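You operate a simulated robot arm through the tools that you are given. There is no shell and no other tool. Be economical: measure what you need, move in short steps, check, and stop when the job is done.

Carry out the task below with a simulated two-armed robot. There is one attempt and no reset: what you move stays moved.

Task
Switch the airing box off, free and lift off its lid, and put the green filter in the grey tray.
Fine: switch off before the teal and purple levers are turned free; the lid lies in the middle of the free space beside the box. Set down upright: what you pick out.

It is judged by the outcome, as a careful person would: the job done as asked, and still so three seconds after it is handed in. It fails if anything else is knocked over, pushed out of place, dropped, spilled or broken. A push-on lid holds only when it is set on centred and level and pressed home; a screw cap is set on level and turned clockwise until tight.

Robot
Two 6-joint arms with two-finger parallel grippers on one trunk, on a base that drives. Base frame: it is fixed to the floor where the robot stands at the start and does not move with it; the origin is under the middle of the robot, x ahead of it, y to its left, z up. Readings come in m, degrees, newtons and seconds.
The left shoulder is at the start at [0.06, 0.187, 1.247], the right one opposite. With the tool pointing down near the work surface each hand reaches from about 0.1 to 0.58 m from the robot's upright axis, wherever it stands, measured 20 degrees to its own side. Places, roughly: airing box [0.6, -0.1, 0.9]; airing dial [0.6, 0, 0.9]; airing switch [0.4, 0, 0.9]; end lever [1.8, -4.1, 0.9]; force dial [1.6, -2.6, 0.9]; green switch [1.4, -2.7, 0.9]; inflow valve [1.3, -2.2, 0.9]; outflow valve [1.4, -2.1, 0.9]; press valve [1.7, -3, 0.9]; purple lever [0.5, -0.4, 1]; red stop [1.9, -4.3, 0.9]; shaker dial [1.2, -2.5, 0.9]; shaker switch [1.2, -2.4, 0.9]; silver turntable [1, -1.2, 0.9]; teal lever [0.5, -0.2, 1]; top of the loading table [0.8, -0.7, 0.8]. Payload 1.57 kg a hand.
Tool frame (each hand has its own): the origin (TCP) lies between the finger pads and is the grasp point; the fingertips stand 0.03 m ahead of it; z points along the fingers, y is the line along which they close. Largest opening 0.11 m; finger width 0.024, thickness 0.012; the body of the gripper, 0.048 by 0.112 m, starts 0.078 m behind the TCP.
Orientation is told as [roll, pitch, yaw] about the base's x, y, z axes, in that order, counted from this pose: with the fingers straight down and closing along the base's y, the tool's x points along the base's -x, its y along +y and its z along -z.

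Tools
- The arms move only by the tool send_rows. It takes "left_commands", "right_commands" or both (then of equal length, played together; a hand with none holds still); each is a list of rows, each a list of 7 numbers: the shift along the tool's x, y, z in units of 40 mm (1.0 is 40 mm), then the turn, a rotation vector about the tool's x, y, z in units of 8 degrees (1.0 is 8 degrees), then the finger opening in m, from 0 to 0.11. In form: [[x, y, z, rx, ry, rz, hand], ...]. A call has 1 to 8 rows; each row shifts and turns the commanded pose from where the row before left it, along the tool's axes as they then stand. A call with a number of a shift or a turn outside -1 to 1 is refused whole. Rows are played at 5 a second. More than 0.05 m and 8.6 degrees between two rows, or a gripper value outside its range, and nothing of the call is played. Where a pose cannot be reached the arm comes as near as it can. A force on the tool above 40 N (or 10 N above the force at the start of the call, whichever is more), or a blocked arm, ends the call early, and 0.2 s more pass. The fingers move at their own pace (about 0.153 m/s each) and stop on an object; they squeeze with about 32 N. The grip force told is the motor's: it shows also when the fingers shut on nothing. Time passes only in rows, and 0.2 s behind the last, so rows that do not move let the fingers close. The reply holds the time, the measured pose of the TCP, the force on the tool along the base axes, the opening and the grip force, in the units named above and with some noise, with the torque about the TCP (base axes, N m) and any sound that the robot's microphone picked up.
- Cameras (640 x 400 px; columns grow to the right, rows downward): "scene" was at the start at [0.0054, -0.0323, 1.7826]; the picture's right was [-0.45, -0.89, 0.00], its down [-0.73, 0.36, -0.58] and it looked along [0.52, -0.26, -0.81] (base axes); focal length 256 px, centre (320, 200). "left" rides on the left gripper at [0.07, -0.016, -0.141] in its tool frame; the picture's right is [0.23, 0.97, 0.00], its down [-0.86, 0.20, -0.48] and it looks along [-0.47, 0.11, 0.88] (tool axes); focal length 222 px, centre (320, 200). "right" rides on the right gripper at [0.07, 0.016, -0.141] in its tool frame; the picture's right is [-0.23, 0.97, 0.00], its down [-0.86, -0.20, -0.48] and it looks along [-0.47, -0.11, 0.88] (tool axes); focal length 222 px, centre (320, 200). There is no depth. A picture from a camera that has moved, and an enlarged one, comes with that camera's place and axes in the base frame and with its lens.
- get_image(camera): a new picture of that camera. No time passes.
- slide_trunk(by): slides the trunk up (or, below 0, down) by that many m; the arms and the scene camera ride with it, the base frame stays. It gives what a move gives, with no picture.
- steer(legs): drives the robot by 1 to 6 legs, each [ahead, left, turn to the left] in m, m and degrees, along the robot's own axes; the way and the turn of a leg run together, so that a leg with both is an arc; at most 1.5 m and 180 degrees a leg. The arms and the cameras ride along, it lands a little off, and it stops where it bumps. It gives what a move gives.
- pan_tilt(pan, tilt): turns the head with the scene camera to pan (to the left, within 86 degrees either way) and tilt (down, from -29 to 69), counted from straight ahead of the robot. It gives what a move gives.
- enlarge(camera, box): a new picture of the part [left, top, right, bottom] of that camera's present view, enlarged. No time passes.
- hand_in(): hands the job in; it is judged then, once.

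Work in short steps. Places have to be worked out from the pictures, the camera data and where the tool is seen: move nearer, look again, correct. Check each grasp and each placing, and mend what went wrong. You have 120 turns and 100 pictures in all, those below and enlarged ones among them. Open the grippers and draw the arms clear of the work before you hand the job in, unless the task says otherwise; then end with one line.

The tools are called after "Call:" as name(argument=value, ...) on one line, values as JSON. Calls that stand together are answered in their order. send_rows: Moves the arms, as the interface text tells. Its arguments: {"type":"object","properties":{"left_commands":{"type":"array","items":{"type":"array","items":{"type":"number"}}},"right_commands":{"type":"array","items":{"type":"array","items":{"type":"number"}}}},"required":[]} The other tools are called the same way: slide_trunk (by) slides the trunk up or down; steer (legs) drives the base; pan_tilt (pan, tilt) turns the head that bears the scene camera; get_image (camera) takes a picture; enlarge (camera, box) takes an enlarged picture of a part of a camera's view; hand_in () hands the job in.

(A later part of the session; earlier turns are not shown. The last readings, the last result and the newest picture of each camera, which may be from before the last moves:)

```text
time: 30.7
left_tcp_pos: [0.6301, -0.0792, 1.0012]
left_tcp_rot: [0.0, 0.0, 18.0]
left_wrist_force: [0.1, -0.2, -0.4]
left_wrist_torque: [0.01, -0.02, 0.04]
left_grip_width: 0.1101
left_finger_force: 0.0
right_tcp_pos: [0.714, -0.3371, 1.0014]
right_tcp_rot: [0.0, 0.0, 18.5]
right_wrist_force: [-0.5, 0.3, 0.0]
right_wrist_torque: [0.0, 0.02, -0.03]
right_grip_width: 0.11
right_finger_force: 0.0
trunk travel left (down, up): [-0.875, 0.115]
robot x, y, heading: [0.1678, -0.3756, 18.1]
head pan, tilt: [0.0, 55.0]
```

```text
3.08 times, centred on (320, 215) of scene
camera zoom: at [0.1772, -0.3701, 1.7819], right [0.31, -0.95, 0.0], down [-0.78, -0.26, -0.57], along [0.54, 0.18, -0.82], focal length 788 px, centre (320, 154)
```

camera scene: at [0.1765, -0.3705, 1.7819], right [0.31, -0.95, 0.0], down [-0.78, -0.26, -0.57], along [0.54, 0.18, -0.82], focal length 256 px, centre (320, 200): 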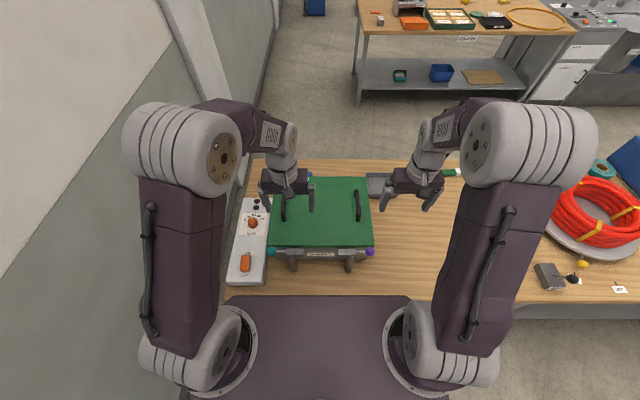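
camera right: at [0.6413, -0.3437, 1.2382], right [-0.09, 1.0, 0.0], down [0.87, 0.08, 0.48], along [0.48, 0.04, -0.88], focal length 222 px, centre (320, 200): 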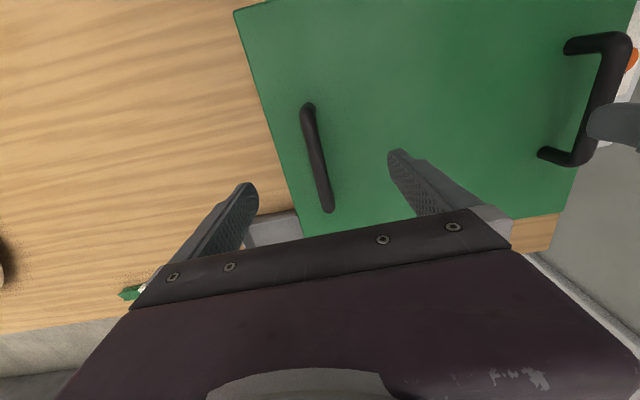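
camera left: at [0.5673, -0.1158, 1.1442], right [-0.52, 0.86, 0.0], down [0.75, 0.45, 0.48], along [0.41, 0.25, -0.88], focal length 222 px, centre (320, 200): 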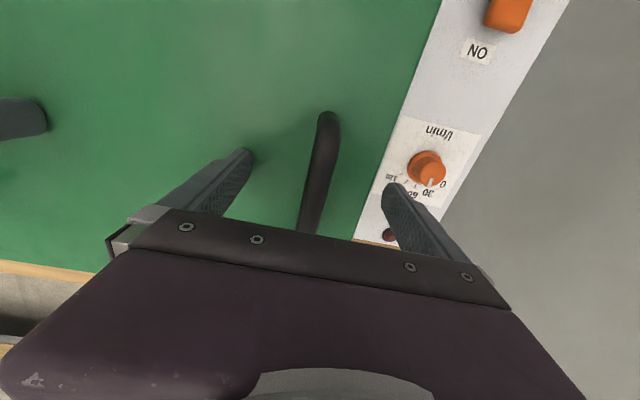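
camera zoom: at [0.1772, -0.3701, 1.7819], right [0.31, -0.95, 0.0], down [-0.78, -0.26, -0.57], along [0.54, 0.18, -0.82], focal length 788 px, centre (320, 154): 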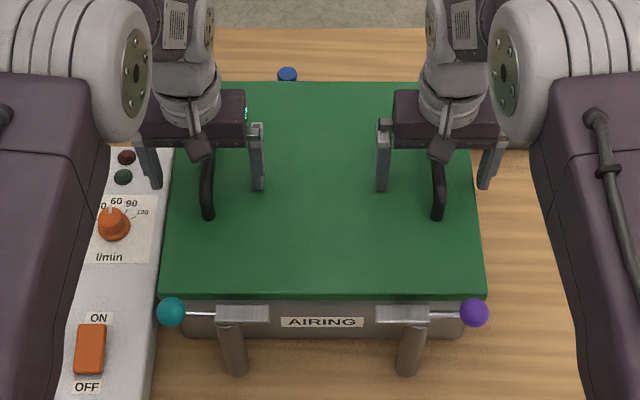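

No contact yet. I lower another 1.5 cm in small steps, then close on the handles.

Call:
send_rows(left_commands=[[0, 0, 0.12, 0, 0, 0, 0.11], [0, 0, 0.12, 0, 0, 0, 0.11], [0, 0, 0.12, 0, 0, 0, 0.11], [0, 0, 0, 0, 0, 0, 0.0], [0, 0, 0, 0, 0, 0, 0.0], [0, 0, 0, 0, 0, 0, 0.0]], right_commands=[[0, 0, 0.12, 0, 0, 0, 0.11], [0, 0, 0.12, 0, 0, 0, 0.11], [0, 0, 0.12, 0, 0, 0, 0.11], [0, 0, 0, 0, 0, 0, 0.0], [0, 0, 0, 0, 0, 0, 0.0], [0, 0, 0, 0, 0, 0, 0.0]])

Call:
enlarge(camera="scene", box=[230, 150, 410, 280])

```text
time: 31.4
left_tcp_pos: [0.6282, -0.0794, 1.0008]
left_tcp_rot: [-0.3, -1.2, 18.2]
left_wrist_force: [-5.3, 1.2, 20.6]
left_wrist_torque: [-1.18, -0.01, -0.29]
left_grip_width: 0.108
left_finger_force: 0.0
right_tcp_pos: [0.7122, -0.337, 1.0008]
right_tcp_rot: [0.1, -1.3, 18.5]
right_wrist_force: [-4.6, -4.0, 21.1]
right_wrist_torque: [1.0, 0.78, 0.3]
right_grip_width: 0.109
right_finger_force: 0.1
trunk travel left (down, up): [-0.875, 0.115]
robot x, y, heading: [0.1668, -0.376, 18.4]
head pan, tilt: [0.0, 55.0]
stopped in row 3 (right hand): the force on the tool passed its limit at 45 N (the readings are from after the stop); the commanded pose is now the measured one
```

```text
3.08 times, centred on (320, 215) of scene
camera zoom: at [0.1656, -0.374, 1.7821], right [0.31, -0.95, 0.0], down [-0.77, -0.25, -0.58], along [0.55, 0.18, -0.82], focal length 788 px, centre (320, 154)
```

zoom: 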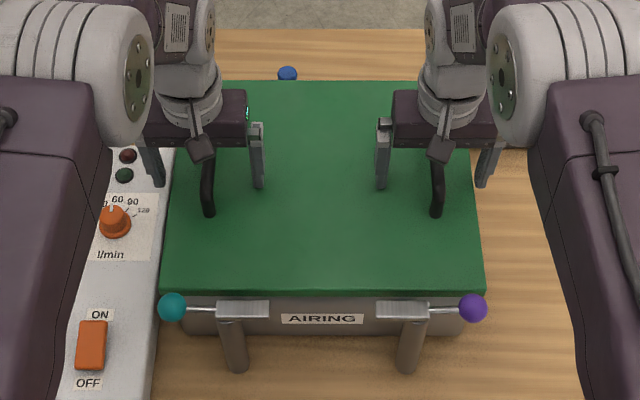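

The tips touch the lid at z≈0.97. I raise 5 mm and close on the handles.

Call:
send_rows(left_commands=[[0, 0, -0.15, 0, 0, 0, 0.11], [0, 0, 0, 0, 0, 0, 0.05], [0, 0, 0, 0, 0, 0, 0.0], [0, 0, 0, 0, 0, 0, 0.0], [0, 0, 0, 0, 0, 0, 0.0]], right_commands=[[0, 0, -0.15, 0, 0, 0, 0.11], [0, 0, 0, 0, 0, 0, 0.05], [0, 0, 0, 0, 0, 0, 0.0], [0, 0, 0, 0, 0, 0, 0.0], [0, 0, 0, 0, 0, 0, 0.0]])

```text
time: 32.6
left_tcp_pos: [0.6334, -0.0781, 1.0013]
left_tcp_rot: [-0.2, -0.8, 18.1]
left_wrist_force: [0.4, -7.9, 0.2]
left_wrist_torque: [0.21, -0.51, 0.19]
left_grip_width: 0.0158
left_finger_force: 31.0
right_tcp_pos: [0.7173, -0.336, 1.001]
right_tcp_rot: [0.2, -0.8, 18.5]
right_wrist_force: [-2.2, 6.7, 0.0]
right_wrist_torque: [-0.02, -0.2, -0.24]
right_grip_width: 0.0157
right_finger_force: 31.1
trunk travel left (down, up): [-0.875, 0.115]
robot x, y, heading: [0.1666, -0.3772, 17.8]
head pan, tilt: [0.0, 55.0]
```

Both handles are gripped (16 mm). I lift 4 cm slowly.

Call:
send_rows(left_commands=[[0, 0, -0.2, 0, 0, 0, 0], [0, 0, -0.3, 0, 0, 0, 0], [0, 0, -0.3, 0, 0, 0, 0], [0, 0, -0.3, 0, 0, 0, 0]], right_commands=[[0, 0, -0.2, 0, 0, 0, 0], [0, 0, -0.3, 0, 0, 0, 0], [0, 0, -0.3, 0, 0, 0, 0], [0, 0, -0.3, 0, 0, 0, 0]])

Call:
enlarge(camera="scene", box=[230, 150, 410, 280])

```text
time: 33.6
left_tcp_pos: [0.6339, -0.0779, 1.0453]
left_tcp_rot: [-0.2, -0.6, 18.1]
left_wrist_force: [2.3, -9.6, -4.1]
left_wrist_torque: [0.12, -0.18, 0.01]
left_grip_width: 0.0156
left_finger_force: 31.3
right_tcp_pos: [0.7163, -0.3348, 1.0447]
right_tcp_rot: [0.1, -0.6, 18.5]
right_wrist_force: [-1.7, 10.9, -4.7]
right_wrist_torque: [-0.21, 0.22, -0.33]
right_grip_width: 0.0155
right_finger_force: 31.1
trunk travel left (down, up): [-0.875, 0.115]
robot x, y, heading: [0.165, -0.3753, 18.2]
head pan, tilt: [0.0, 55.0]
```

```text
3.08 times, centred on (320, 215) of scene
camera zoom: at [0.1781, -0.3698, 1.7818], right [0.31, -0.95, 0.0], down [-0.78, -0.26, -0.57], along [0.54, 0.18, -0.82], focal length 788 px, centre (320, 154)
```

zoom: 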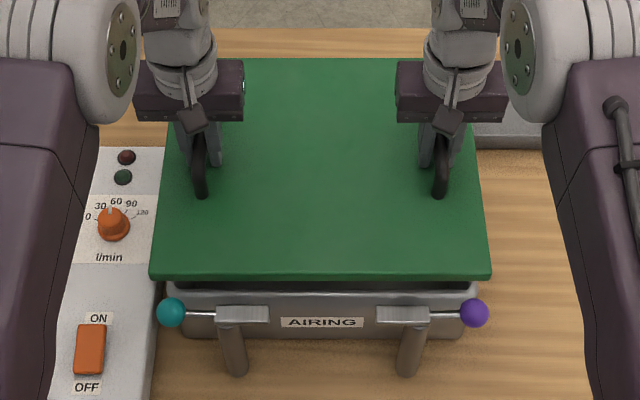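

The lid comes off level. I lift 10 cm more, easing the hands slightly inward.

Call:
send_rows(left_commands=[[0, -0.03, -0.5, 0, 0, 0, 0], [0, -0.03, -0.5, 0, 0, 0, 0], [0, 0, -0.5, 0, 0, 0, 0], [0, 0, -0.5, 0, 0, 0, 0], [0, 0, -0.5, 0, 0, 0, 0]], right_commands=[[0, 0.03, -0.5, 0, 0, 0, 0], [0, 0.03, -0.5, 0, 0, 0, 0], [0, 0, -0.5, 0, 0, 0, 0], [0, 0, -0.5, 0, 0, 0, 0], [0, 0, -0.5, 0, 0, 0, 0]])

Call:
get_image(camera="scene")

```text
time: 34.8
left_tcp_pos: [0.6311, -0.0783, 1.1456]
left_tcp_rot: [0.0, -0.6, 18.1]
left_wrist_force: [-9.1, 27.5, -3.9]
left_wrist_torque: [-0.44, 0.13, 0.07]
left_grip_width: 0.0158
left_finger_force: 31.7
right_tcp_pos: [0.7162, -0.3355, 1.1453]
right_tcp_rot: [0.0, -0.7, 18.4]
right_wrist_force: [8.6, -27.8, -4.3]
right_wrist_torque: [0.42, -0.11, -0.37]
right_grip_width: 0.0158
right_finger_force: 31.8
trunk travel left (down, up): [-0.875, 0.115]
robot x, y, heading: [0.1657, -0.3765, 18.2]
head pan, tilt: [0.0, 55.0]
```

```text
63 pictures are left
camera scene: at [0.177, -0.3703, 1.7818], right [0.31, -0.95, 0.0], down [-0.78, -0.26, -0.57], along [0.54, 0.18, -0.82], focal length 256 px, centre (320, 200)
```

scene: 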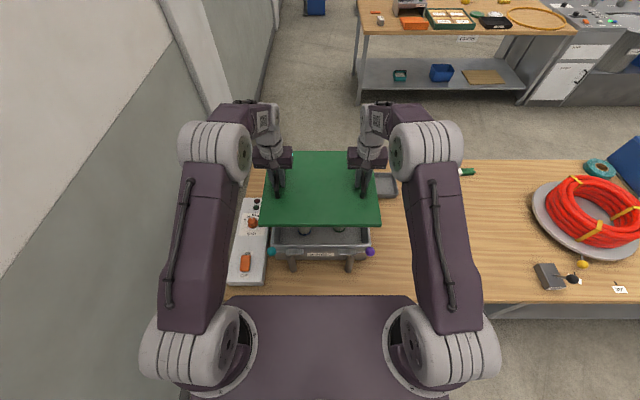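

The lid is off and level; I relax the hands slightly outward, then carry the lid right by driving along the table to the middle of the free space between box and turntable.

Call:
send_rows(left_commands=[[0, 0.044, 0, 0, 0, 0, 0], [0, 0, 0, 0, 0, 0, 0]], right_commands=[[0, -0.044, 0, 0, 0, 0, 0], [0, 0, 0, 0, 0, 0, 0]])

Call:
steer(legs=[[0, -0.27, 0], [0, -0.27, 0]])

Call:
get_image(camera="scene")

```text
time: 35.4
left_tcp_pos: [0.6335, -0.0779, 1.1454]
left_tcp_rot: [-0.1, -0.8, 18.0]
left_wrist_force: [-6.5, 16.8, -3.5]
left_wrist_torque: [-0.15, 0.1, 0.02]
left_grip_width: 0.0156
left_finger_force: 31.1
right_tcp_pos: [0.7151, -0.3359, 1.1443]
right_tcp_rot: [0.1, -0.9, 18.6]
right_wrist_force: [6.9, -17.5, -4.7]
right_wrist_torque: [0.16, 0.0, -0.32]
right_grip_width: 0.0154
right_finger_force: 31.4
trunk travel left (down, up): [-0.875, 0.115]
robot x, y, heading: [0.1634, -0.3728, 18.2]
head pan, tilt: [0.0, 55.0]
```

```text
time: 38.8
left_tcp_pos: [0.8019, -0.5892, 1.1461]
left_tcp_rot: [-0.2, -0.6, 18.1]
left_wrist_force: [-2.8, 7.6, -4.9]
left_wrist_torque: [-0.12, -0.02, 0.04]
left_grip_width: 0.0154
left_finger_force: 31.0
right_tcp_pos: [0.8826, -0.8448, 1.1449]
right_tcp_rot: [0.0, -0.7, 18.6]
right_wrist_force: [4.3, -7.5, -4.0]
right_wrist_torque: [0.06, 0.09, -0.31]
right_grip_width: 0.0157
right_finger_force: 30.7
trunk travel left (down, up): [-0.875, 0.115]
robot x, y, heading: [0.3312, -0.8836, 18.2]
head pan, tilt: [0.0, 55.0]
```

```text
62 pictures are left
camera scene: at [0.3462, -0.8797, 1.7818], right [0.31, -0.95, 0.0], down [-0.78, -0.26, -0.57], along [0.54, 0.18, -0.82], focal length 256 px, centre (320, 200)
```

scene: 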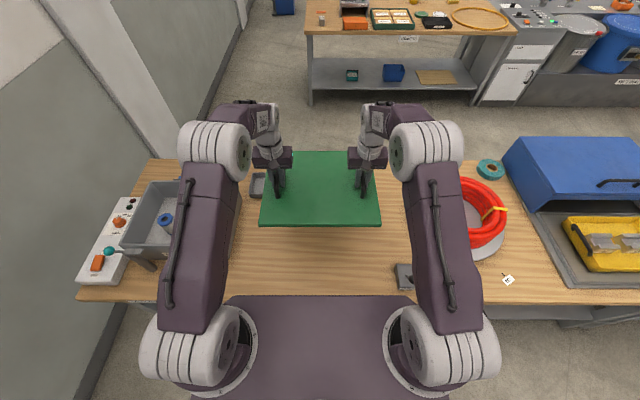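

The lid hovers centred between box and turntable. I pull it 3 cm toward me (clear of the tray and green item) and lower it.

Call:
send_rows(left_commands=[[0.4, 0, 0.5, 0, 0, 0, 0], [0.4, 0, 0.7, 0, 0, 0, 0], [0, 0, 0.8, 0, 0, 0, 0], [0, 0, 0.8, 0, 0, 0, 0], [0, 0, 0.8, 0, 0, 0, 0], [0, 0, 0.8, 0, 0, 0, 0], [0, 0, 0.5, 0, 0, 0, 0]], right_commands=[[0.4, 0, 0.5, 0, 0, 0, 0], [0.4, 0, 0.7, 0, 0, 0, 0], [0, 0, 0.8, 0, 0, 0, 0], [0, 0, 0.8, 0, 0, 0, 0], [0, 0, 0.8, 0, 0, 0, 0], [0, 0, 0.8, 0, 0, 0, 0], [0, 0, 0.5, 0, 0, 0, 0]])

Call:
get_image(camera="scene")

```text
time: 40.4
left_tcp_pos: [0.7733, -0.5993, 0.9495]
left_tcp_rot: [0.0, -0.6, 18.2]
left_wrist_force: [1.8, 2.5, -4.8]
left_wrist_torque: [-0.1, 0.32, 0.29]
left_grip_width: 0.0157
left_finger_force: 31.5
right_tcp_pos: [0.8569, -0.8549, 0.9491]
right_tcp_rot: [0.1, -0.7, 18.6]
right_wrist_force: [0.2, -1.0, -4.1]
right_wrist_torque: [0.08, -0.21, -0.05]
right_grip_width: 0.0157
right_finger_force: 31.5
trunk travel left (down, up): [-0.875, 0.115]
robot x, y, heading: [0.3294, -0.8859, 18.4]
head pan, tilt: [0.0, 55.0]
```

```text
61 pictures are left
camera scene: at [0.3482, -0.882, 1.7819], right [0.31, -0.95, 0.0], down [-0.78, -0.26, -0.57], along [0.54, 0.18, -0.82], focal length 256 px, centre (320, 200)
```

scene: 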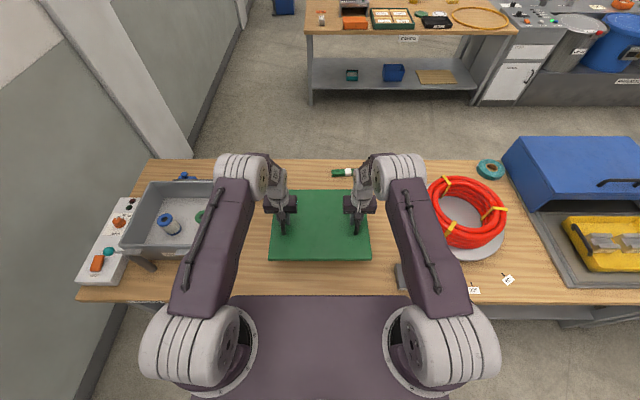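

Everything around is clear; I lower the last few centimetres in small steps until the table takes the weight.

Call:
send_rows(left_commands=[[0, 0, 0.4, 0, 0, 0, 0], [0, 0, 0.3, 0, 0, 0, 0], [0, 0, 0.2, 0, 0, 0, 0], [0, 0, 0.15, 0, 0, 0, 0], [0, 0, 0.1, 0, 0, 0, 0]], right_commands=[[0, 0, 0.4, 0, 0, 0, 0], [0, 0, 0.3, 0, 0, 0, 0], [0, 0, 0.2, 0, 0, 0, 0], [0, 0, 0.15, 0, 0, 0, 0], [0, 0, 0.1, 0, 0, 0, 0]])

Call:
enlarge(camera="scene", box=[230, 160, 410, 280])

```text
time: 41.6
left_tcp_pos: [0.774, -0.5993, 0.9029]
left_tcp_rot: [-0.2, -0.6, 18.3]
left_wrist_force: [-5.3, 15.4, -4.8]
left_wrist_torque: [-0.13, -0.19, 0.22]
left_grip_width: 0.0155
left_finger_force: 30.9
right_tcp_pos: [0.858, -0.8568, 0.9018]
right_tcp_rot: [0.1, -0.7, 18.6]
right_wrist_force: [4.8, -16.2, -4.3]
right_wrist_torque: [0.08, 0.27, -0.11]
right_grip_width: 0.0154
right_finger_force: 30.9
trunk travel left (down, up): [-0.875, 0.115]
robot x, y, heading: [0.3329, -0.8866, 18.4]
head pan, tilt: [0.0, 55.0]
```

```text
3.33 times, centred on (320, 220) of scene
camera zoom: at [0.3475, -0.8821, 1.7818], right [0.31, -0.95, 0.0], down [-0.78, -0.26, -0.57], along [0.54, 0.18, -0.82], focal length 854 px, centre (320, 133)
```

zoom: 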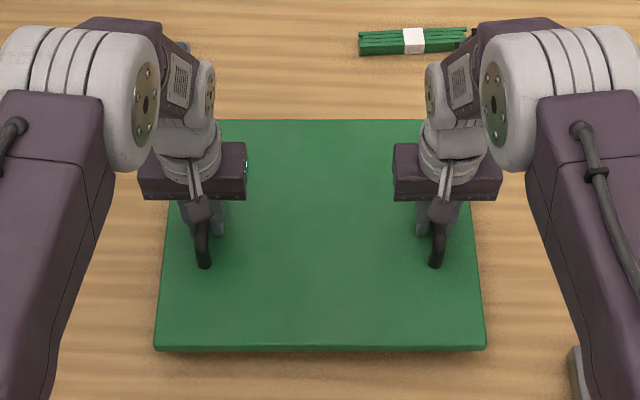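

Still hanging free (−4.5 N each); a few more millimetres at a time.

Call:
send_rows(left_commands=[[0, 0.02, 0.12, 0, 0, 0, 0], [0, 0, 0.12, 0, 0, 0, 0], [0, 0, 0.12, 0, 0, 0, 0], [0, 0, 0.12, 0, 0, 0, 0]], right_commands=[[0, -0.02, 0.12, 0, 0, 0, 0], [0, 0, 0.12, 0, 0, 0, 0], [0, 0, 0.12, 0, 0, 0, 0], [0, 0, 0.12, 0, 0, 0, 0]])

```text
time: 42.6
left_tcp_pos: [0.7734, -0.5981, 0.8829]
left_tcp_rot: [-0.3, -0.7, 18.1]
left_wrist_force: [-0.8, 3.9, -4.7]
left_wrist_torque: [0.0, 0.02, 0.19]
left_grip_width: 0.0156
left_finger_force: 31.5
right_tcp_pos: [0.8579, -0.8547, 0.8837]
right_tcp_rot: [0.3, -0.6, 18.6]
right_wrist_force: [0.7, -3.8, -3.7]
right_wrist_torque: [0.07, 0.11, -0.13]
right_grip_width: 0.0157
right_finger_force: 31.5
trunk travel left (down, up): [-0.875, 0.115]
robot x, y, heading: [0.3364, -0.8862, 18.1]
head pan, tilt: [0.0, 55.0]
```

Still free; continuing down.

Call:
send_rows(left_commands=[[0, 0, 0.12, 0, 0, 0, 0], [0, 0, 0.12, 0, 0, 0, 0], [0, 0, 0.12, 0, 0, 0, 0], [0, 0, 0.12, 0, 0, 0, 0], [0, 0, 0.12, 0, 0, 0, 0]], right_commands=[[0, 0, 0.12, 0, 0, 0, 0], [0, 0, 0.12, 0, 0, 0, 0], [0, 0, 0.12, 0, 0, 0, 0], [0, 0, 0.12, 0, 0, 0, 0], [0, 0, 0.12, 0, 0, 0, 0]])

```text
time: 43.3
left_tcp_pos: [0.7736, -0.5992, 0.8808]
left_tcp_rot: [-0.1, -1.5, 18.2]
left_wrist_force: [-2.5, -0.8, 22.6]
left_wrist_torque: [-0.09, 1.33, 0.14]
left_grip_width: 0.0154
left_finger_force: 31.3
right_tcp_pos: [0.8577, -0.8566, 0.8806]
right_tcp_rot: [0.1, -1.6, 18.6]
right_wrist_force: [-4.0, -0.9, 23.9]
right_wrist_torque: [-0.76, 1.18, -0.1]
right_grip_width: 0.0159
right_finger_force: 31.3
trunk travel left (down, up): [-0.875, 0.115]
robot x, y, heading: [0.3338, -0.8891, 18.2]
head pan, tilt: [0.0, 55.0]
stopped in row 3 (right hand): the force on the tool passed its limit at 44 N (the readings are from after the stop); the commanded pose is now the measured one
```

The lid rests on the table. I release both handles and rise straight up.

Call:
send_rows(left_commands=[[0, 0, -0.05, 0, 0, 0, 0.03], [0, 0, 0, 0, 0, 0, 0.07], [0, 0, -0.3, 0, 0, 0, 0.08], [0, 0, -0.7, 0, 0, 0, 0.08], [0, 0, -1, 0, 0, 0, 0.08], [0, 0, -1, 0, 0, 0, 0.08], [0, 0, -1, 0, 0, 0, 0.08], [0, 0, -1, 0, 0, 0, 0.08]], right_commands=[[0, 0, -0.05, 0, 0, 0, 0.03], [0, 0, 0, 0, 0, 0, 0.07], [0, 0, -0.3, 0, 0, 0, 0.08], [0, 0, -0.7, 0, 0, 0, 0.08], [0, 0, -1, 0, 0, 0, 0.08], [0, 0, -1, 0, 0, 0, 0.08], [0, 0, -1, 0, 0, 0, 0.08], [0, 0, -1, 0, 0, 0, 0.08]])

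Call:
get_image(camera="scene")

```text
time: 45.1
left_tcp_pos: [0.7716, -0.5984, 1.0778]
left_tcp_rot: [-0.2, -1.3, 18.2]
left_wrist_force: [-0.9, 0.3, -0.4]
left_wrist_torque: [0.02, -0.02, -0.01]
left_grip_width: 0.0803
left_finger_force: 0.1
right_tcp_pos: [0.8561, -0.8579, 1.079]
right_tcp_rot: [0.2, -1.3, 18.6]
right_wrist_force: [-0.5, 0.1, -1.6]
right_wrist_torque: [0.03, -0.03, -0.01]
right_grip_width: 0.0798
right_finger_force: 0.1
trunk travel left (down, up): [-0.875, 0.115]
robot x, y, heading: [0.3328, -0.8867, 18.1]
head pan, tilt: [0.0, 55.0]
```

```text
59 pictures are left
camera scene: at [0.3428, -0.8837, 1.7818], right [0.31, -0.95, 0.0], down [-0.78, -0.26, -0.57], along [0.55, 0.18, -0.82], focal length 256 px, centre (320, 200)
```

scene: 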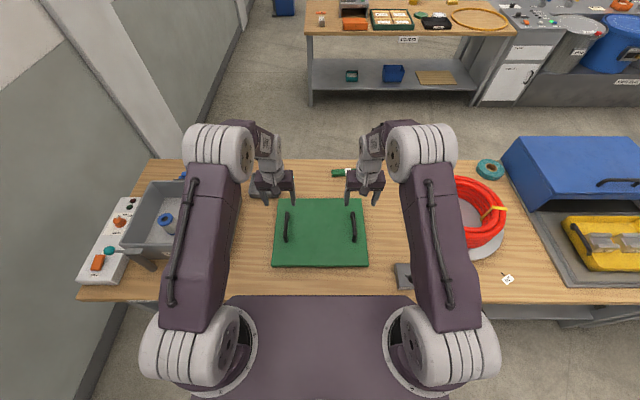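

The lid lies flat in the middle of the free space. I raise the hands and drive back to the box to look inside.

Call:
send_rows(left_commands=[[0, 0, -0.9, 0, 0.16, 0, 0.08], [0, 0, -0.9, 0, 0, 0, 0.08]], right_commands=[[0, 0, -0.9, 0, 0.16, 0, 0.08], [0, 0, -0.9, 0, 0, 0, 0.08]])

Call:
steer(legs=[[0, 0.25, 0], [0, 0.25, 0]])

Call:
get_image(camera="scene")

Call:
get_image(camera="right")

```text
time: 45.7
left_tcp_pos: [0.7691, -0.6, 1.152]
left_tcp_rot: [-0.2, -0.1, 18.2]
left_wrist_force: [-0.8, -0.1, 0.1]
left_wrist_torque: [0.0, -0.06, 0.02]
left_grip_width: 0.08
left_finger_force: 0.1
right_tcp_pos: [0.8548, -0.8583, 1.1517]
right_tcp_rot: [0.2, -0.2, 18.6]
right_wrist_force: [-0.4, -0.3, 0.1]
right_wrist_torque: [0.0, -0.02, 0.03]
right_grip_width: 0.08
right_finger_force: 0.1
trunk travel left (down, up): [-0.875, 0.115]
robot x, y, heading: [0.3318, -0.8846, 18.4]
head pan, tilt: [0.0, 55.0]
```

```text
time: 49.0
left_tcp_pos: [0.6161, -0.126, 1.1513]
left_tcp_rot: [-0.1, -0.1, 18.2]
left_wrist_force: [0.0, 0.1, -0.4]
left_wrist_torque: [0.01, 0.01, 0.03]
left_grip_width: 0.08
left_finger_force: 0.1
right_tcp_pos: [0.7006, -0.3859, 1.149]
right_tcp_rot: [0.3, -0.1, 18.5]
right_wrist_force: [0.1, -0.3, -0.2]
right_wrist_torque: [-0.01, 0.05, -0.01]
right_grip_width: 0.0801
right_finger_force: 0.2
trunk travel left (down, up): [-0.875, 0.115]
robot x, y, heading: [0.176, -0.4135, 18.3]
head pan, tilt: [0.0, 55.0]
```

```text
58 pictures are left
camera scene: at [0.1897, -0.4118, 1.7819], right [0.31, -0.95, 0.0], down [-0.78, -0.26, -0.57], along [0.54, 0.18, -0.82], focal length 256 px, centre (320, 200)
```

scene: 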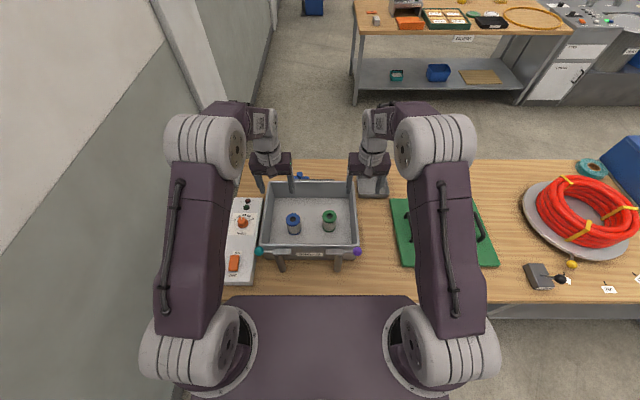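

```text
57 pictures are left
camera right: at [0.6299, -0.3936, 1.2904], right [-0.09, 1.0, 0.0], down [0.87, 0.08, 0.48], along [0.48, 0.05, -0.88], focal length 222 px, centre (320, 200)
```

right: 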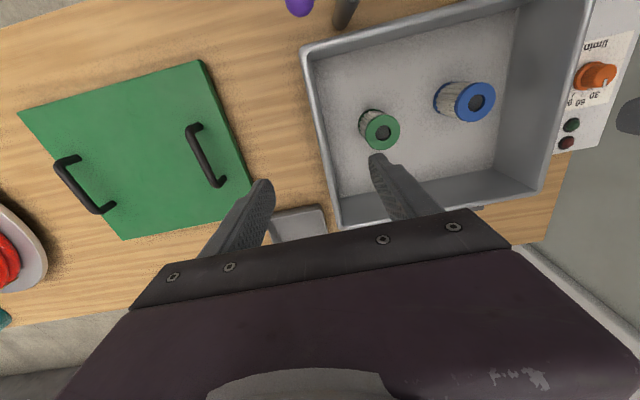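

Two upright cylindrical filters stand in the box; the green one is on the right. I zoom for measuring.

Call:
enlarge(camera="scene", box=[240, 150, 420, 280])

Call:
enlarge(camera="right", box=[240, 0, 560, 240])

```text
3.08 times, centred on (330, 215) of scene
camera zoom: at [0.1897, -0.4118, 1.7819], right [0.31, -0.95, 0.0], down [-0.78, -0.26, -0.57], along [0.54, 0.18, -0.82], focal length 788 px, centre (289, 154)
```

zoom: 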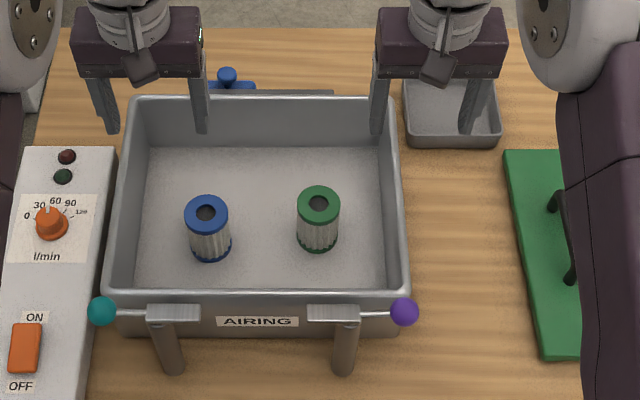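

```text
1.67 times, centred on (400, 120) of right
camera zoom: at [0.6299, -0.3936, 1.2904], right [-0.09, 1.0, 0.0], down [0.87, 0.08, 0.48], along [0.48, 0.05, -0.88], focal length 370 px, centre (187, 333)
```

zoom: 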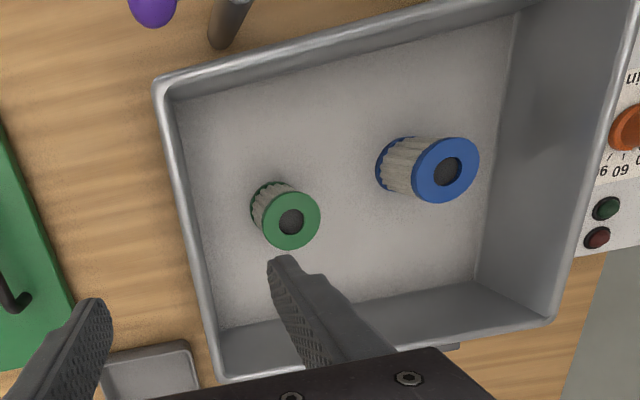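

Filter top at ≈(0.701,-0.281,0.913), Ø≈55 mm; tray centre ≈(0.96,-0.414), which is 0.78 m from the robot axis: too far. I try creeping ahead a little toward the table.

Call:
steer(legs=[[0.05, 0, 0]])

Call:
enlarge(camera="right", box=[200, 0, 520, 200])

```text
time: 49.9
left_tcp_pos: [0.6528, -0.1112, 1.155]
left_tcp_rot: [-0.2, -0.4, 18.1]
left_wrist_force: [-0.7, -0.1, 0.2]
left_wrist_torque: [0.05, -0.11, 0.01]
left_grip_width: 0.08
left_finger_force: 0.0
right_tcp_pos: [0.7375, -0.3712, 1.1557]
right_tcp_rot: [0.2, -0.5, 18.5]
right_wrist_force: [-1.9, 0.5, -0.1]
right_wrist_torque: [0.0, -0.05, -0.01]
right_grip_width: 0.0802
right_finger_force: 0.1
trunk travel left (down, up): [-0.875, 0.115]
robot x, y, heading: [0.2234, -0.3988, 18.4]
head pan, tilt: [0.0, 55.0]
```

```text
2.00 times, centred on (360, 100) of right
camera zoom: at [0.6663, -0.3787, 1.2945], right [-0.09, 1.0, 0.0], down [0.87, 0.08, 0.49], along [0.48, 0.05, -0.87], focal length 444 px, centre (240, 400)
```

zoom: 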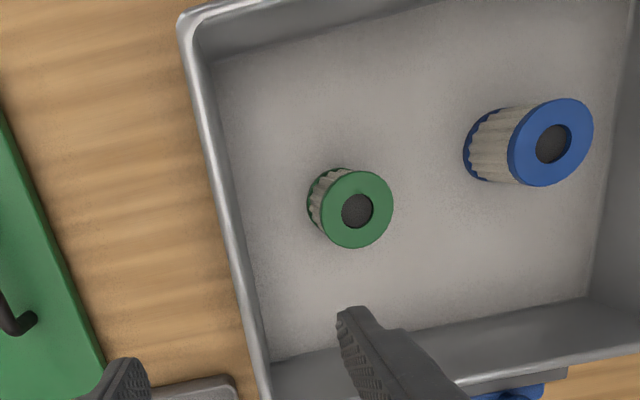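

No bump. Another two small steps ahead.

Call:
steer(legs=[[0.05, 0, 0]])

Call:
get_image(camera="scene")

```text
time: 50.9
left_tcp_pos: [0.6916, -0.1018, 1.1492]
left_tcp_rot: [-0.1, 0.3, 17.9]
left_wrist_force: [0.8, 0.3, -0.2]
left_wrist_torque: [-0.02, 0.09, -0.01]
left_grip_width: 0.0802
left_finger_force: 0.0
right_tcp_pos: [0.7757, -0.3621, 1.1483]
right_tcp_rot: [0.1, 0.1, 18.2]
right_wrist_force: [0.5, -0.2, -0.5]
right_wrist_torque: [0.01, 0.07, -0.01]
right_grip_width: 0.0798
right_finger_force: 0.0
trunk travel left (down, up): [-0.875, 0.115]
robot x, y, heading: [0.2477, -0.3881, 18.0]
head pan, tilt: [0.0, 55.0]
stopped in leg 1: the robot was blocked; the commanded pose is now the measured one
```

```text
53 pictures are left
camera scene: at [0.265, -0.3835, 1.7818], right [0.31, -0.95, 0.0], down [-0.78, -0.25, -0.57], along [0.54, 0.18, -0.82], focal length 256 px, centre (320, 200)
```

scene: 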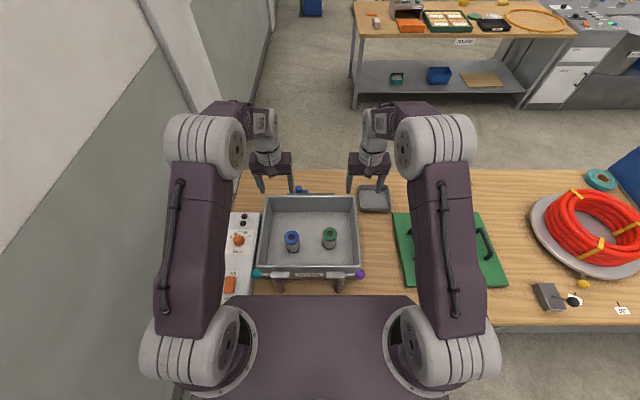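

Blocked at 7–8 cm ahead; I back off 1 cm and test how far the right hand reaches over the tray with the tool pointing down.

Call:
steer(legs=[[-0.01, 0, 0]])

Call:
send_rows(right_commands=[[-0.8, -0.54, 0, 0, 0, 0, 0.08], [-0.8, -0.54, 0, 0, 0, 0, 0.08], [-0.8, -0.54, 0, 0, 0, 0, 0.08], [-0.8, -0.54, 0, 0, 0, 0, 0.08], [-0.8, -0.54, 0, 0, 0, 0, 0.08], [0, 0, 0.9, 0, 0, 0, 0.08], [0, 0, 0.9, 0, 0, 0, 0.08], [0, 0, 0.9, 0, 0, 0, 0.08]])

Call:
get_image(camera="right")

Call:
get_image(camera="scene")

```text
time: 51.6
left_tcp_pos: [0.6829, -0.104, 1.1488]
left_tcp_rot: [-0.2, 0.4, 17.8]
left_wrist_force: [1.0, 0.2, 0.2]
left_wrist_torque: [-0.02, 0.04, 0.01]
left_grip_width: 0.08
left_finger_force: 0.1
right_tcp_pos: [0.7671, -0.364, 1.1483]
right_tcp_rot: [0.2, 0.1, 18.3]
right_wrist_force: [0.4, -0.2, -0.2]
right_wrist_torque: [-0.02, 0.02, 0.0]
right_grip_width: 0.0801
right_finger_force: 0.1
trunk travel left (down, up): [-0.875, 0.115]
robot x, y, heading: [0.237, -0.39, 18.0]
head pan, tilt: [0.0, 55.0]
```

```text
time: 53.4
left_tcp_pos: [0.679, -0.1057, 1.1496]
left_tcp_rot: [-0.1, 0.1, 17.9]
left_wrist_force: [-0.8, 0.4, -0.5]
left_wrist_torque: [0.02, 0.0, 0.0]
left_grip_width: 0.08
left_finger_force: 0.0
right_tcp_pos: [0.8782, -0.4344, 1.0358]
right_tcp_rot: [0.2, -0.1, 18.4]
right_wrist_force: [-0.9, 0.1, 0.0]
right_wrist_torque: [-0.02, 0.0, -0.02]
right_grip_width: 0.0801
right_finger_force: 0.1
right hand out of reach, approached as far as the arm can: row 3, 4, 5
trunk travel left (down, up): [-0.875, 0.115]
robot x, y, heading: [0.2393, -0.3947, 18.2]
head pan, tilt: [0.0, 55.0]
```

```text
52 pictures are left
camera right: at [0.8069, -0.442, 1.1772], right [-0.09, 1.0, 0.0], down [0.87, 0.08, 0.48], along [0.48, 0.05, -0.88], focal length 222 px, centre (320, 200)
```

right: 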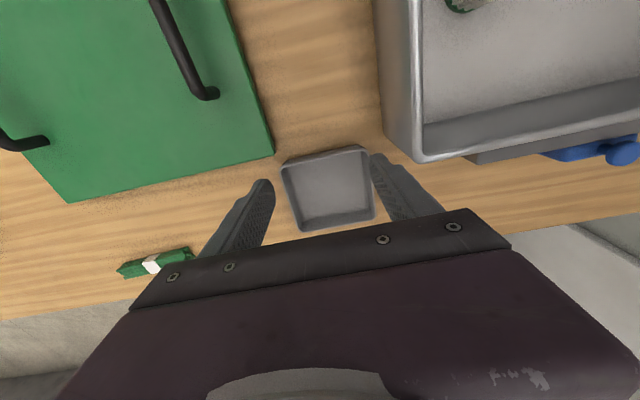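

```text
51 pictures are left
camera scene: at [0.2515, -0.3885, 1.7819], right [0.31, -0.95, 0.0], down [-0.78, -0.25, -0.57], along [0.55, 0.18, -0.82], focal length 256 px, centre (320, 200)
```

scene: 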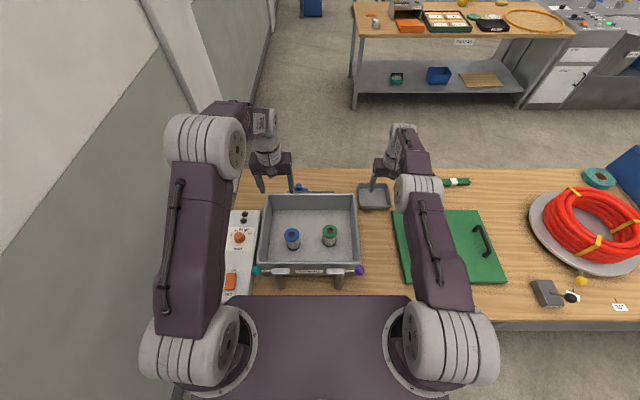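

Tool-down falls ~8 cm short. I test reaching the tray with the fingers tilted 30° forward (the filter can be grasped with that same tilt and still stand upright).

Call:
send_rows(right_commands=[[0, 0, 0, 0, -0.94, 0, 0.08], [0, 0, 0, 0, -0.94, 0, 0.08], [0, 0, 0, 0, -0.94, 0, 0.08], [0, 0, 0, 0, -0.93, 0, 0.08], [-0.61, 0, 0.35, 0, 0, 0, 0.08], [-0.61, 0, 0.35, 0, 0, 0, 0.08], [-0.61, 0, 0.35, 0, 0, 0, 0.08], [0, 0, 0, 0, 0, 0, 0.08]])

Call:
send_rows(right_commands=[[0.4, 0, 0.7, 0, 0, 0, 0.08], [0.4, 0, 0.7, 0, 0, 0, 0.08], [0.4, 0, 0.7, 0, 0, 0, 0.08], [0, 0, 0, 0, 0, 0, 0.08]])

Call:
get_image(camera="right")

Call:
enlarge(camera="scene", box=[240, 130, 460, 290])

```text
time: 55.2
left_tcp_pos: [0.6786, -0.1069, 1.1509]
left_tcp_rot: [-0.2, 0.0, 17.9]
left_wrist_force: [0.7, -0.2, -0.5]
left_wrist_torque: [-0.06, -0.01, 0.02]
left_grip_width: 0.0801
left_finger_force: 0.1
right_tcp_pos: [0.9591, -0.4015, 1.0332]
right_tcp_rot: [1.1, -27.3, 18.2]
right_wrist_force: [0.6, 0.0, 0.3]
right_wrist_torque: [-0.04, -0.01, 0.0]
right_grip_width: 0.0798
right_finger_force: 0.1
right hand out of reach, approached as far as the arm can: row 4
trunk travel left (down, up): [-0.875, 0.115]
robot x, y, heading: [0.2402, -0.3962, 18.1]
head pan, tilt: [0.0, 55.0]
```

```text
time: 56.2
left_tcp_pos: [0.679, -0.1065, 1.1502]
left_tcp_rot: [-0.2, 0.0, 17.8]
left_wrist_force: [0.2, -0.5, 0.0]
left_wrist_torque: [0.0, 0.02, 0.03]
left_grip_width: 0.0799
left_finger_force: 0.0
right_tcp_pos: [0.9518, -0.4051, 0.937]
right_tcp_rot: [1.0, -27.2, 18.2]
right_wrist_force: [0.7, 0.5, 0.9]
right_wrist_torque: [0.03, -0.01, 0.03]
right_grip_width: 0.08
right_finger_force: 0.0
right hand out of reach, approached as far as the arm can: row 3
trunk travel left (down, up): [-0.875, 0.115]
robot x, y, heading: [0.2399, -0.389, 18.1]
head pan, tilt: [0.0, 55.0]
```

```text
50 pictures are left
camera right: at [0.827, -0.4313, 1.0307], right [-0.12, 0.99, 0.12], down [0.58, -0.03, 0.81], along [0.81, 0.17, -0.57], focal length 222 px, centre (320, 200)
```

right: 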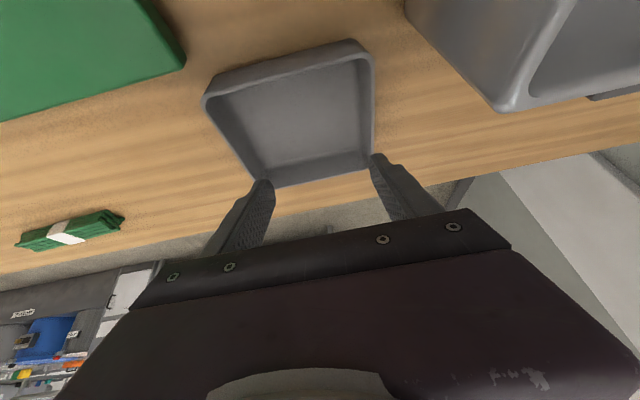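

```text
2.50 times, centred on (350, 210) of scene
camera zoom: at [0.2504, -0.388, 1.7819], right [0.31, -0.95, 0.0], down [-0.78, -0.25, -0.57], along [0.55, 0.18, -0.82], focal length 641 px, centre (245, 175)
```

zoom: 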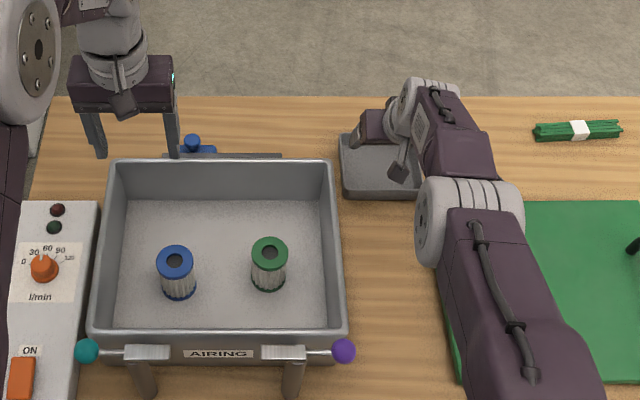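

The tilted reach works. Now I raise the right hand and bring it, with the same tilt, over the green filter, moving the left hand out of the way.

Call:
send_rows(right_commands=[[-0.457, 0, -0.889, 0, 0, 0, 0.08], [-0.457, 0, -0.889, 0, 0, 0, 0.08], [-0.457, 0, -0.889, 0, 0, 0, 0.08], [-0.457, 0, -0.889, 0, 0, 0, 0.09]], left_commands=[[0.4, 0.4, -0.3, 0, 0, 0, 0.08], [0.4, 0.4, -0.3, 0, 0, 0, 0.08], [0.4, 0.4, -0.3, 0, 0, 0, 0.08], [0.4, 0.4, -0.3, 0, 0, 0, 0.08]])

Call:
send_rows(right_commands=[[0.634, 0.7, -0.326, 0, 0, 0, 0.1], [0.634, 0.7, -0.326, 0, 0, 0, 0.1], [0.634, 0.7, -0.326, 0, 0, 0, 0.1], [0.634, 0.7, -0.326, 0, 0, 0, 0.1], [0.634, 0.7, -0.326, 0, 0, 0, 0.1], [0.634, 0.7, -0.326, 0, 0, 0, 0.1], [0.634, 0.7, -0.326, 0, 0, 0, 0.1], [0, 0, 0, 0, 0, 0, 0.1]])

Call:
get_image(camera="right")

Call:
enlarge(camera="scene", box=[240, 150, 420, 280])

```text
time: 57.2
left_tcp_pos: [0.5958, -0.0658, 1.1997]
left_tcp_rot: [-0.2, 0.1, 18.0]
left_wrist_force: [-0.7, -0.9, 0.4]
left_wrist_torque: [0.02, -0.04, 0.01]
left_grip_width: 0.0802
left_finger_force: 0.0
right_tcp_pos: [0.9516, -0.4053, 1.101]
right_tcp_rot: [1.1, -27.3, 18.3]
right_wrist_force: [0.5, 0.6, 0.1]
right_wrist_torque: [0.03, -0.02, 0.06]
right_grip_width: 0.0899
right_finger_force: 0.1
trunk travel left (down, up): [-0.875, 0.115]
robot x, y, heading: [0.2392, -0.3928, 18.0]
head pan, tilt: [0.0, 55.0]
```

```text
time: 59.0
left_tcp_pos: [0.5981, -0.0659, 1.1984]
left_tcp_rot: [0.0, 0.0, 17.9]
left_wrist_force: [-0.4, -0.2, -0.8]
left_wrist_torque: [0.0, -0.02, -0.01]
left_grip_width: 0.0799
left_finger_force: 0.1
right_tcp_pos: [0.7011, -0.2865, 1.0999]
right_tcp_rot: [1.1, -27.2, 18.3]
right_wrist_force: [0.2, 0.2, 0.0]
right_wrist_torque: [0.04, 0.0, -0.03]
right_grip_width: 0.1
right_finger_force: 0.1
trunk travel left (down, up): [-0.875, 0.115]
robot x, y, heading: [0.2381, -0.392, 17.7]
head pan, tilt: [0.0, 55.0]
```

```text
48 pictures are left
camera right: at [0.576, -0.3137, 1.1926], right [-0.12, 0.99, 0.12], down [0.58, -0.03, 0.81], along [0.81, 0.17, -0.57], focal length 222 px, centre (320, 200)
```

right: 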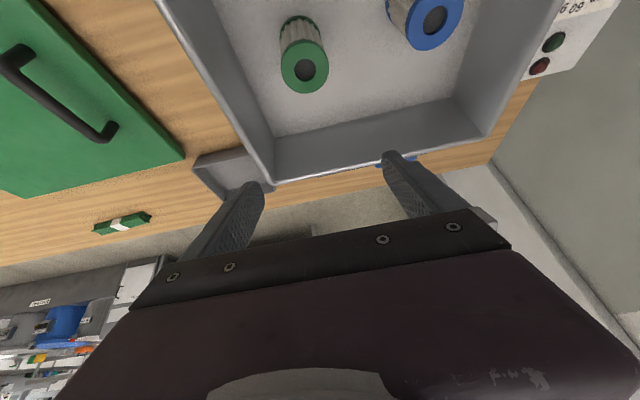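

```text
3.08 times, centred on (330, 215) of scene
camera zoom: at [0.2507, -0.3884, 1.7819], right [0.31, -0.95, 0.0], down [-0.78, -0.25, -0.57], along [0.55, 0.18, -0.82], focal length 788 px, centre (289, 154)
```

zoom: 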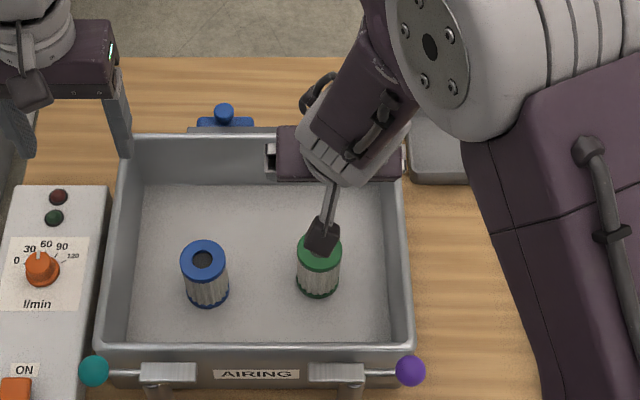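

Filter top reconfirmed at (0.702,-0.281,0.913). I descend toward it with the 27° tilt, checking the clearance to the front rim.

Call:
send_rows(right_commands=[[0.457, 0.13, 0.889, 0, 0, 0, 0.085], [0.457, 0, 0.889, 0, 0, 0, 0.085], [0.457, 0, 0.889, 0, 0, 0, 0.085], [0.32, 0, 0.622, 0, 0, 0, 0.085], [0, 0, 0, 0, 0, 0, 0.085]])

Call:
get_image(camera="right")

Call:
enlarge(camera="scene", box=[240, 150, 420, 280])

```text
time: 60.2
left_tcp_pos: [0.5968, -0.0655, 1.1991]
left_tcp_rot: [-0.2, 0.0, 18.0]
left_wrist_force: [0.2, -0.6, 0.3]
left_wrist_torque: [0.01, -0.02, -0.01]
left_grip_width: 0.0803
left_finger_force: 0.1
right_tcp_pos: [0.7017, -0.2733, 0.9545]
right_tcp_rot: [0.5, -27.0, 18.4]
right_wrist_force: [-0.4, 0.4, -0.6]
right_wrist_torque: [-0.02, 0.01, -0.01]
right_grip_width: 0.0848
right_finger_force: 0.0
right hand out of reach, approached as far as the arm can: row 4
trunk travel left (down, up): [-0.875, 0.115]
robot x, y, heading: [0.2369, -0.3909, 18.0]
head pan, tilt: [0.0, 55.0]
```

```text
46 pictures are left
camera right: at [0.5775, -0.2992, 1.0472], right [-0.12, 0.99, 0.11], down [0.58, -0.02, 0.81], along [0.81, 0.16, -0.57], focal length 222 px, centre (320, 200)
```

right: 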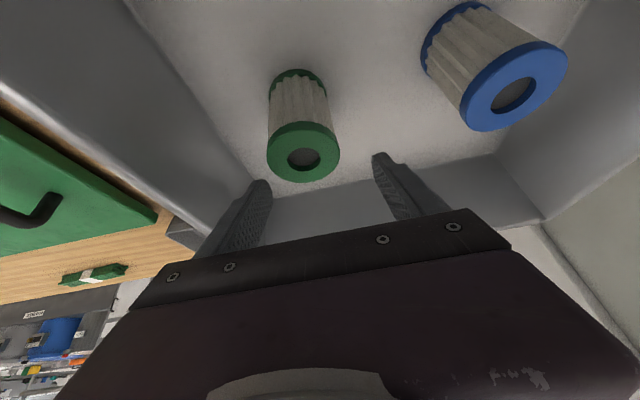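

```text
3.08 times, centred on (330, 215) of scene
camera zoom: at [0.2503, -0.3882, 1.7819], right [0.31, -0.95, 0.0], down [-0.78, -0.25, -0.57], along [0.55, 0.18, -0.82], focal length 788 px, centre (289, 154)
```

zoom: 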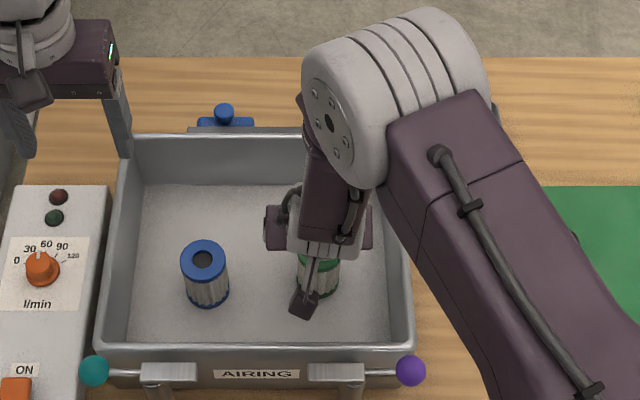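

The arm hits a limit this close and low. Lowering the trunk should help both here and at the tray: I raise the hand 8 cm, then slide the trunk down 8 cm.

Call:
send_rows(right_commands=[[-0.457, -0.1, -0.889, 0, 0, 0, 0.085], [-0.457, -0.1, -0.889, 0, 0, 0, 0.085], [0, 0, 0, 0, 0, 0, 0.085]])

Call:
slide_trunk(by=-0.08)

```text
time: 61.0
left_tcp_pos: [0.5992, -0.0659, 1.1976]
left_tcp_rot: [-0.2, 0.1, 17.9]
left_wrist_force: [0.3, 0.1, -0.5]
left_wrist_torque: [0.01, 0.01, 0.01]
left_grip_width: 0.08
left_finger_force: 0.0
right_tcp_pos: [0.7052, -0.282, 1.0333]
right_tcp_rot: [1.1, -27.3, 18.2]
right_wrist_force: [-0.3, 0.4, 0.4]
right_wrist_torque: [0.03, 0.0, -0.04]
right_grip_width: 0.0848
right_finger_force: 0.1
trunk travel left (down, up): [-0.875, 0.115]
robot x, y, heading: [0.2382, -0.3917, 17.9]
head pan, tilt: [0.0, 55.0]
```

```text
time: 62.2
left_tcp_pos: [0.5981, -0.0649, 1.118]
left_tcp_rot: [-0.2, -0.1, 17.8]
left_wrist_force: [-0.3, 0.2, -0.7]
left_wrist_torque: [0.02, 0.02, -0.02]
left_grip_width: 0.0801
left_finger_force: 0.2
right_tcp_pos: [0.7045, -0.2824, 0.9547]
right_tcp_rot: [1.1, -27.2, 18.3]
right_wrist_force: [0.9, 0.0, -0.7]
right_wrist_torque: [0.01, 0.0, 0.0]
right_grip_width: 0.0849
right_finger_force: 0.0
trunk travel left (down, up): [-0.795, 0.195]
robot x, y, heading: [0.2408, -0.3927, 18.2]
head pan, tilt: [0.0, 55.0]
```

The trunk is down. Now the last 4.5 cm down around the filter.

Call:
send_rows(right_commands=[[0.256, 0, 0.498, 0, 0, 0, 0.085], [0.256, 0, 0.498, 0, 0, 0, 0.085], [0, 0, 0, 0, 0, 0, 0.085]])

Call:
get_image(camera="right")

Call:
enlarge(camera="scene", box=[240, 150, 420, 300])

```text
time: 63.0
left_tcp_pos: [0.598, -0.0661, 1.1193]
left_tcp_rot: [-0.2, 0.0, 17.9]
left_wrist_force: [0.3, 0.8, 0.4]
left_wrist_torque: [0.03, -0.03, 0.0]
left_grip_width: 0.0801
left_finger_force: 0.0
right_tcp_pos: [0.705, -0.2815, 0.9098]
right_tcp_rot: [1.0, -27.3, 18.2]
right_wrist_force: [0.3, 0.5, 0.3]
right_wrist_torque: [-0.01, 0.02, -0.01]
right_grip_width: 0.0851
right_finger_force: 0.0
trunk travel left (down, up): [-0.795, 0.195]
robot x, y, heading: [0.2351, -0.3936, 18.1]
head pan, tilt: [0.0, 55.0]
```

```text
44 pictures are left
camera right: at [0.5798, -0.3085, 1.0029], right [-0.12, 0.99, 0.12], down [0.58, -0.03, 0.81], along [0.81, 0.17, -0.57], focal length 222 px, centre (320, 200)
```

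right: 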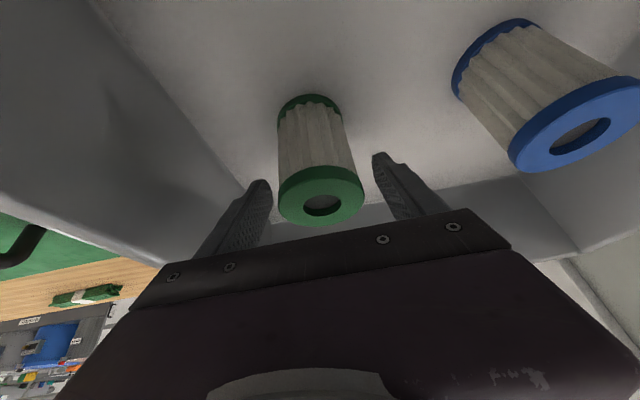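

```text
2.67 times, centred on (330, 225) of scene
camera zoom: at [0.2499, -0.3883, 1.7019], right [0.31, -0.95, 0.0], down [-0.78, -0.25, -0.57], along [0.55, 0.18, -0.82], focal length 683 px, centre (293, 133)
```

zoom: 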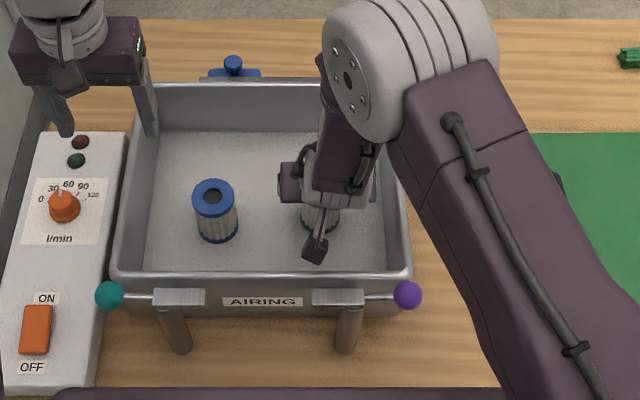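

Filter sits between the fingers. I go 8 mm lower and close.

Call:
send_rows(right_commands=[[0.09, 0, 0.18, 0, 0, 0, 0.085], [0, 0, 0, 0, 0, 0, 0.05], [0, 0, 0, 0, 0, 0, 0.0], [0, 0, 0, 0, 0, 0, 0.0], [0, 0, 0, 0, 0, 0, 0.0]])

Call:
get_image(camera="right")

```text
time: 64.2
left_tcp_pos: [0.5983, -0.0648, 1.1177]
left_tcp_rot: [-0.2, 0.1, 17.9]
left_wrist_force: [0.3, 0.6, 0.2]
left_wrist_torque: [-0.02, -0.02, 0.01]
left_grip_width: 0.0804
left_finger_force: 0.1
right_tcp_pos: [0.7052, -0.2808, 0.9025]
right_tcp_rot: [0.8, -27.3, 18.3]
right_wrist_force: [0.5, -0.2, 3.8]
right_wrist_torque: [-0.09, -0.03, 0.01]
right_grip_width: 0.0547
right_finger_force: 31.7
trunk travel left (down, up): [-0.795, 0.195]
robot x, y, heading: [0.235, -0.3924, 18.2]
head pan, tilt: [0.0, 55.0]
```

```text
42 pictures are left
camera right: at [0.5807, -0.3078, 0.9956], right [-0.12, 0.99, 0.12], down [0.58, -0.03, 0.81], along [0.81, 0.17, -0.57], focal length 222 px, centre (320, 200)
```

right: 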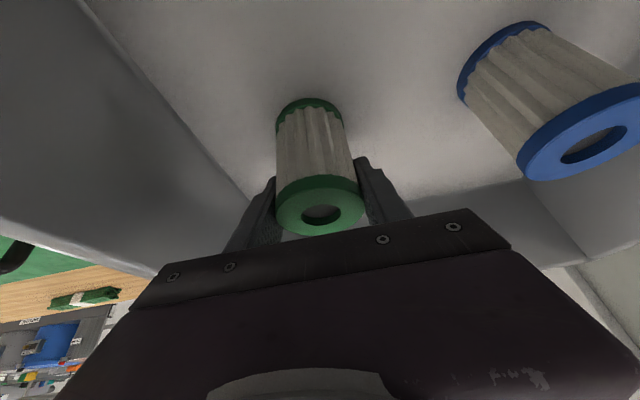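

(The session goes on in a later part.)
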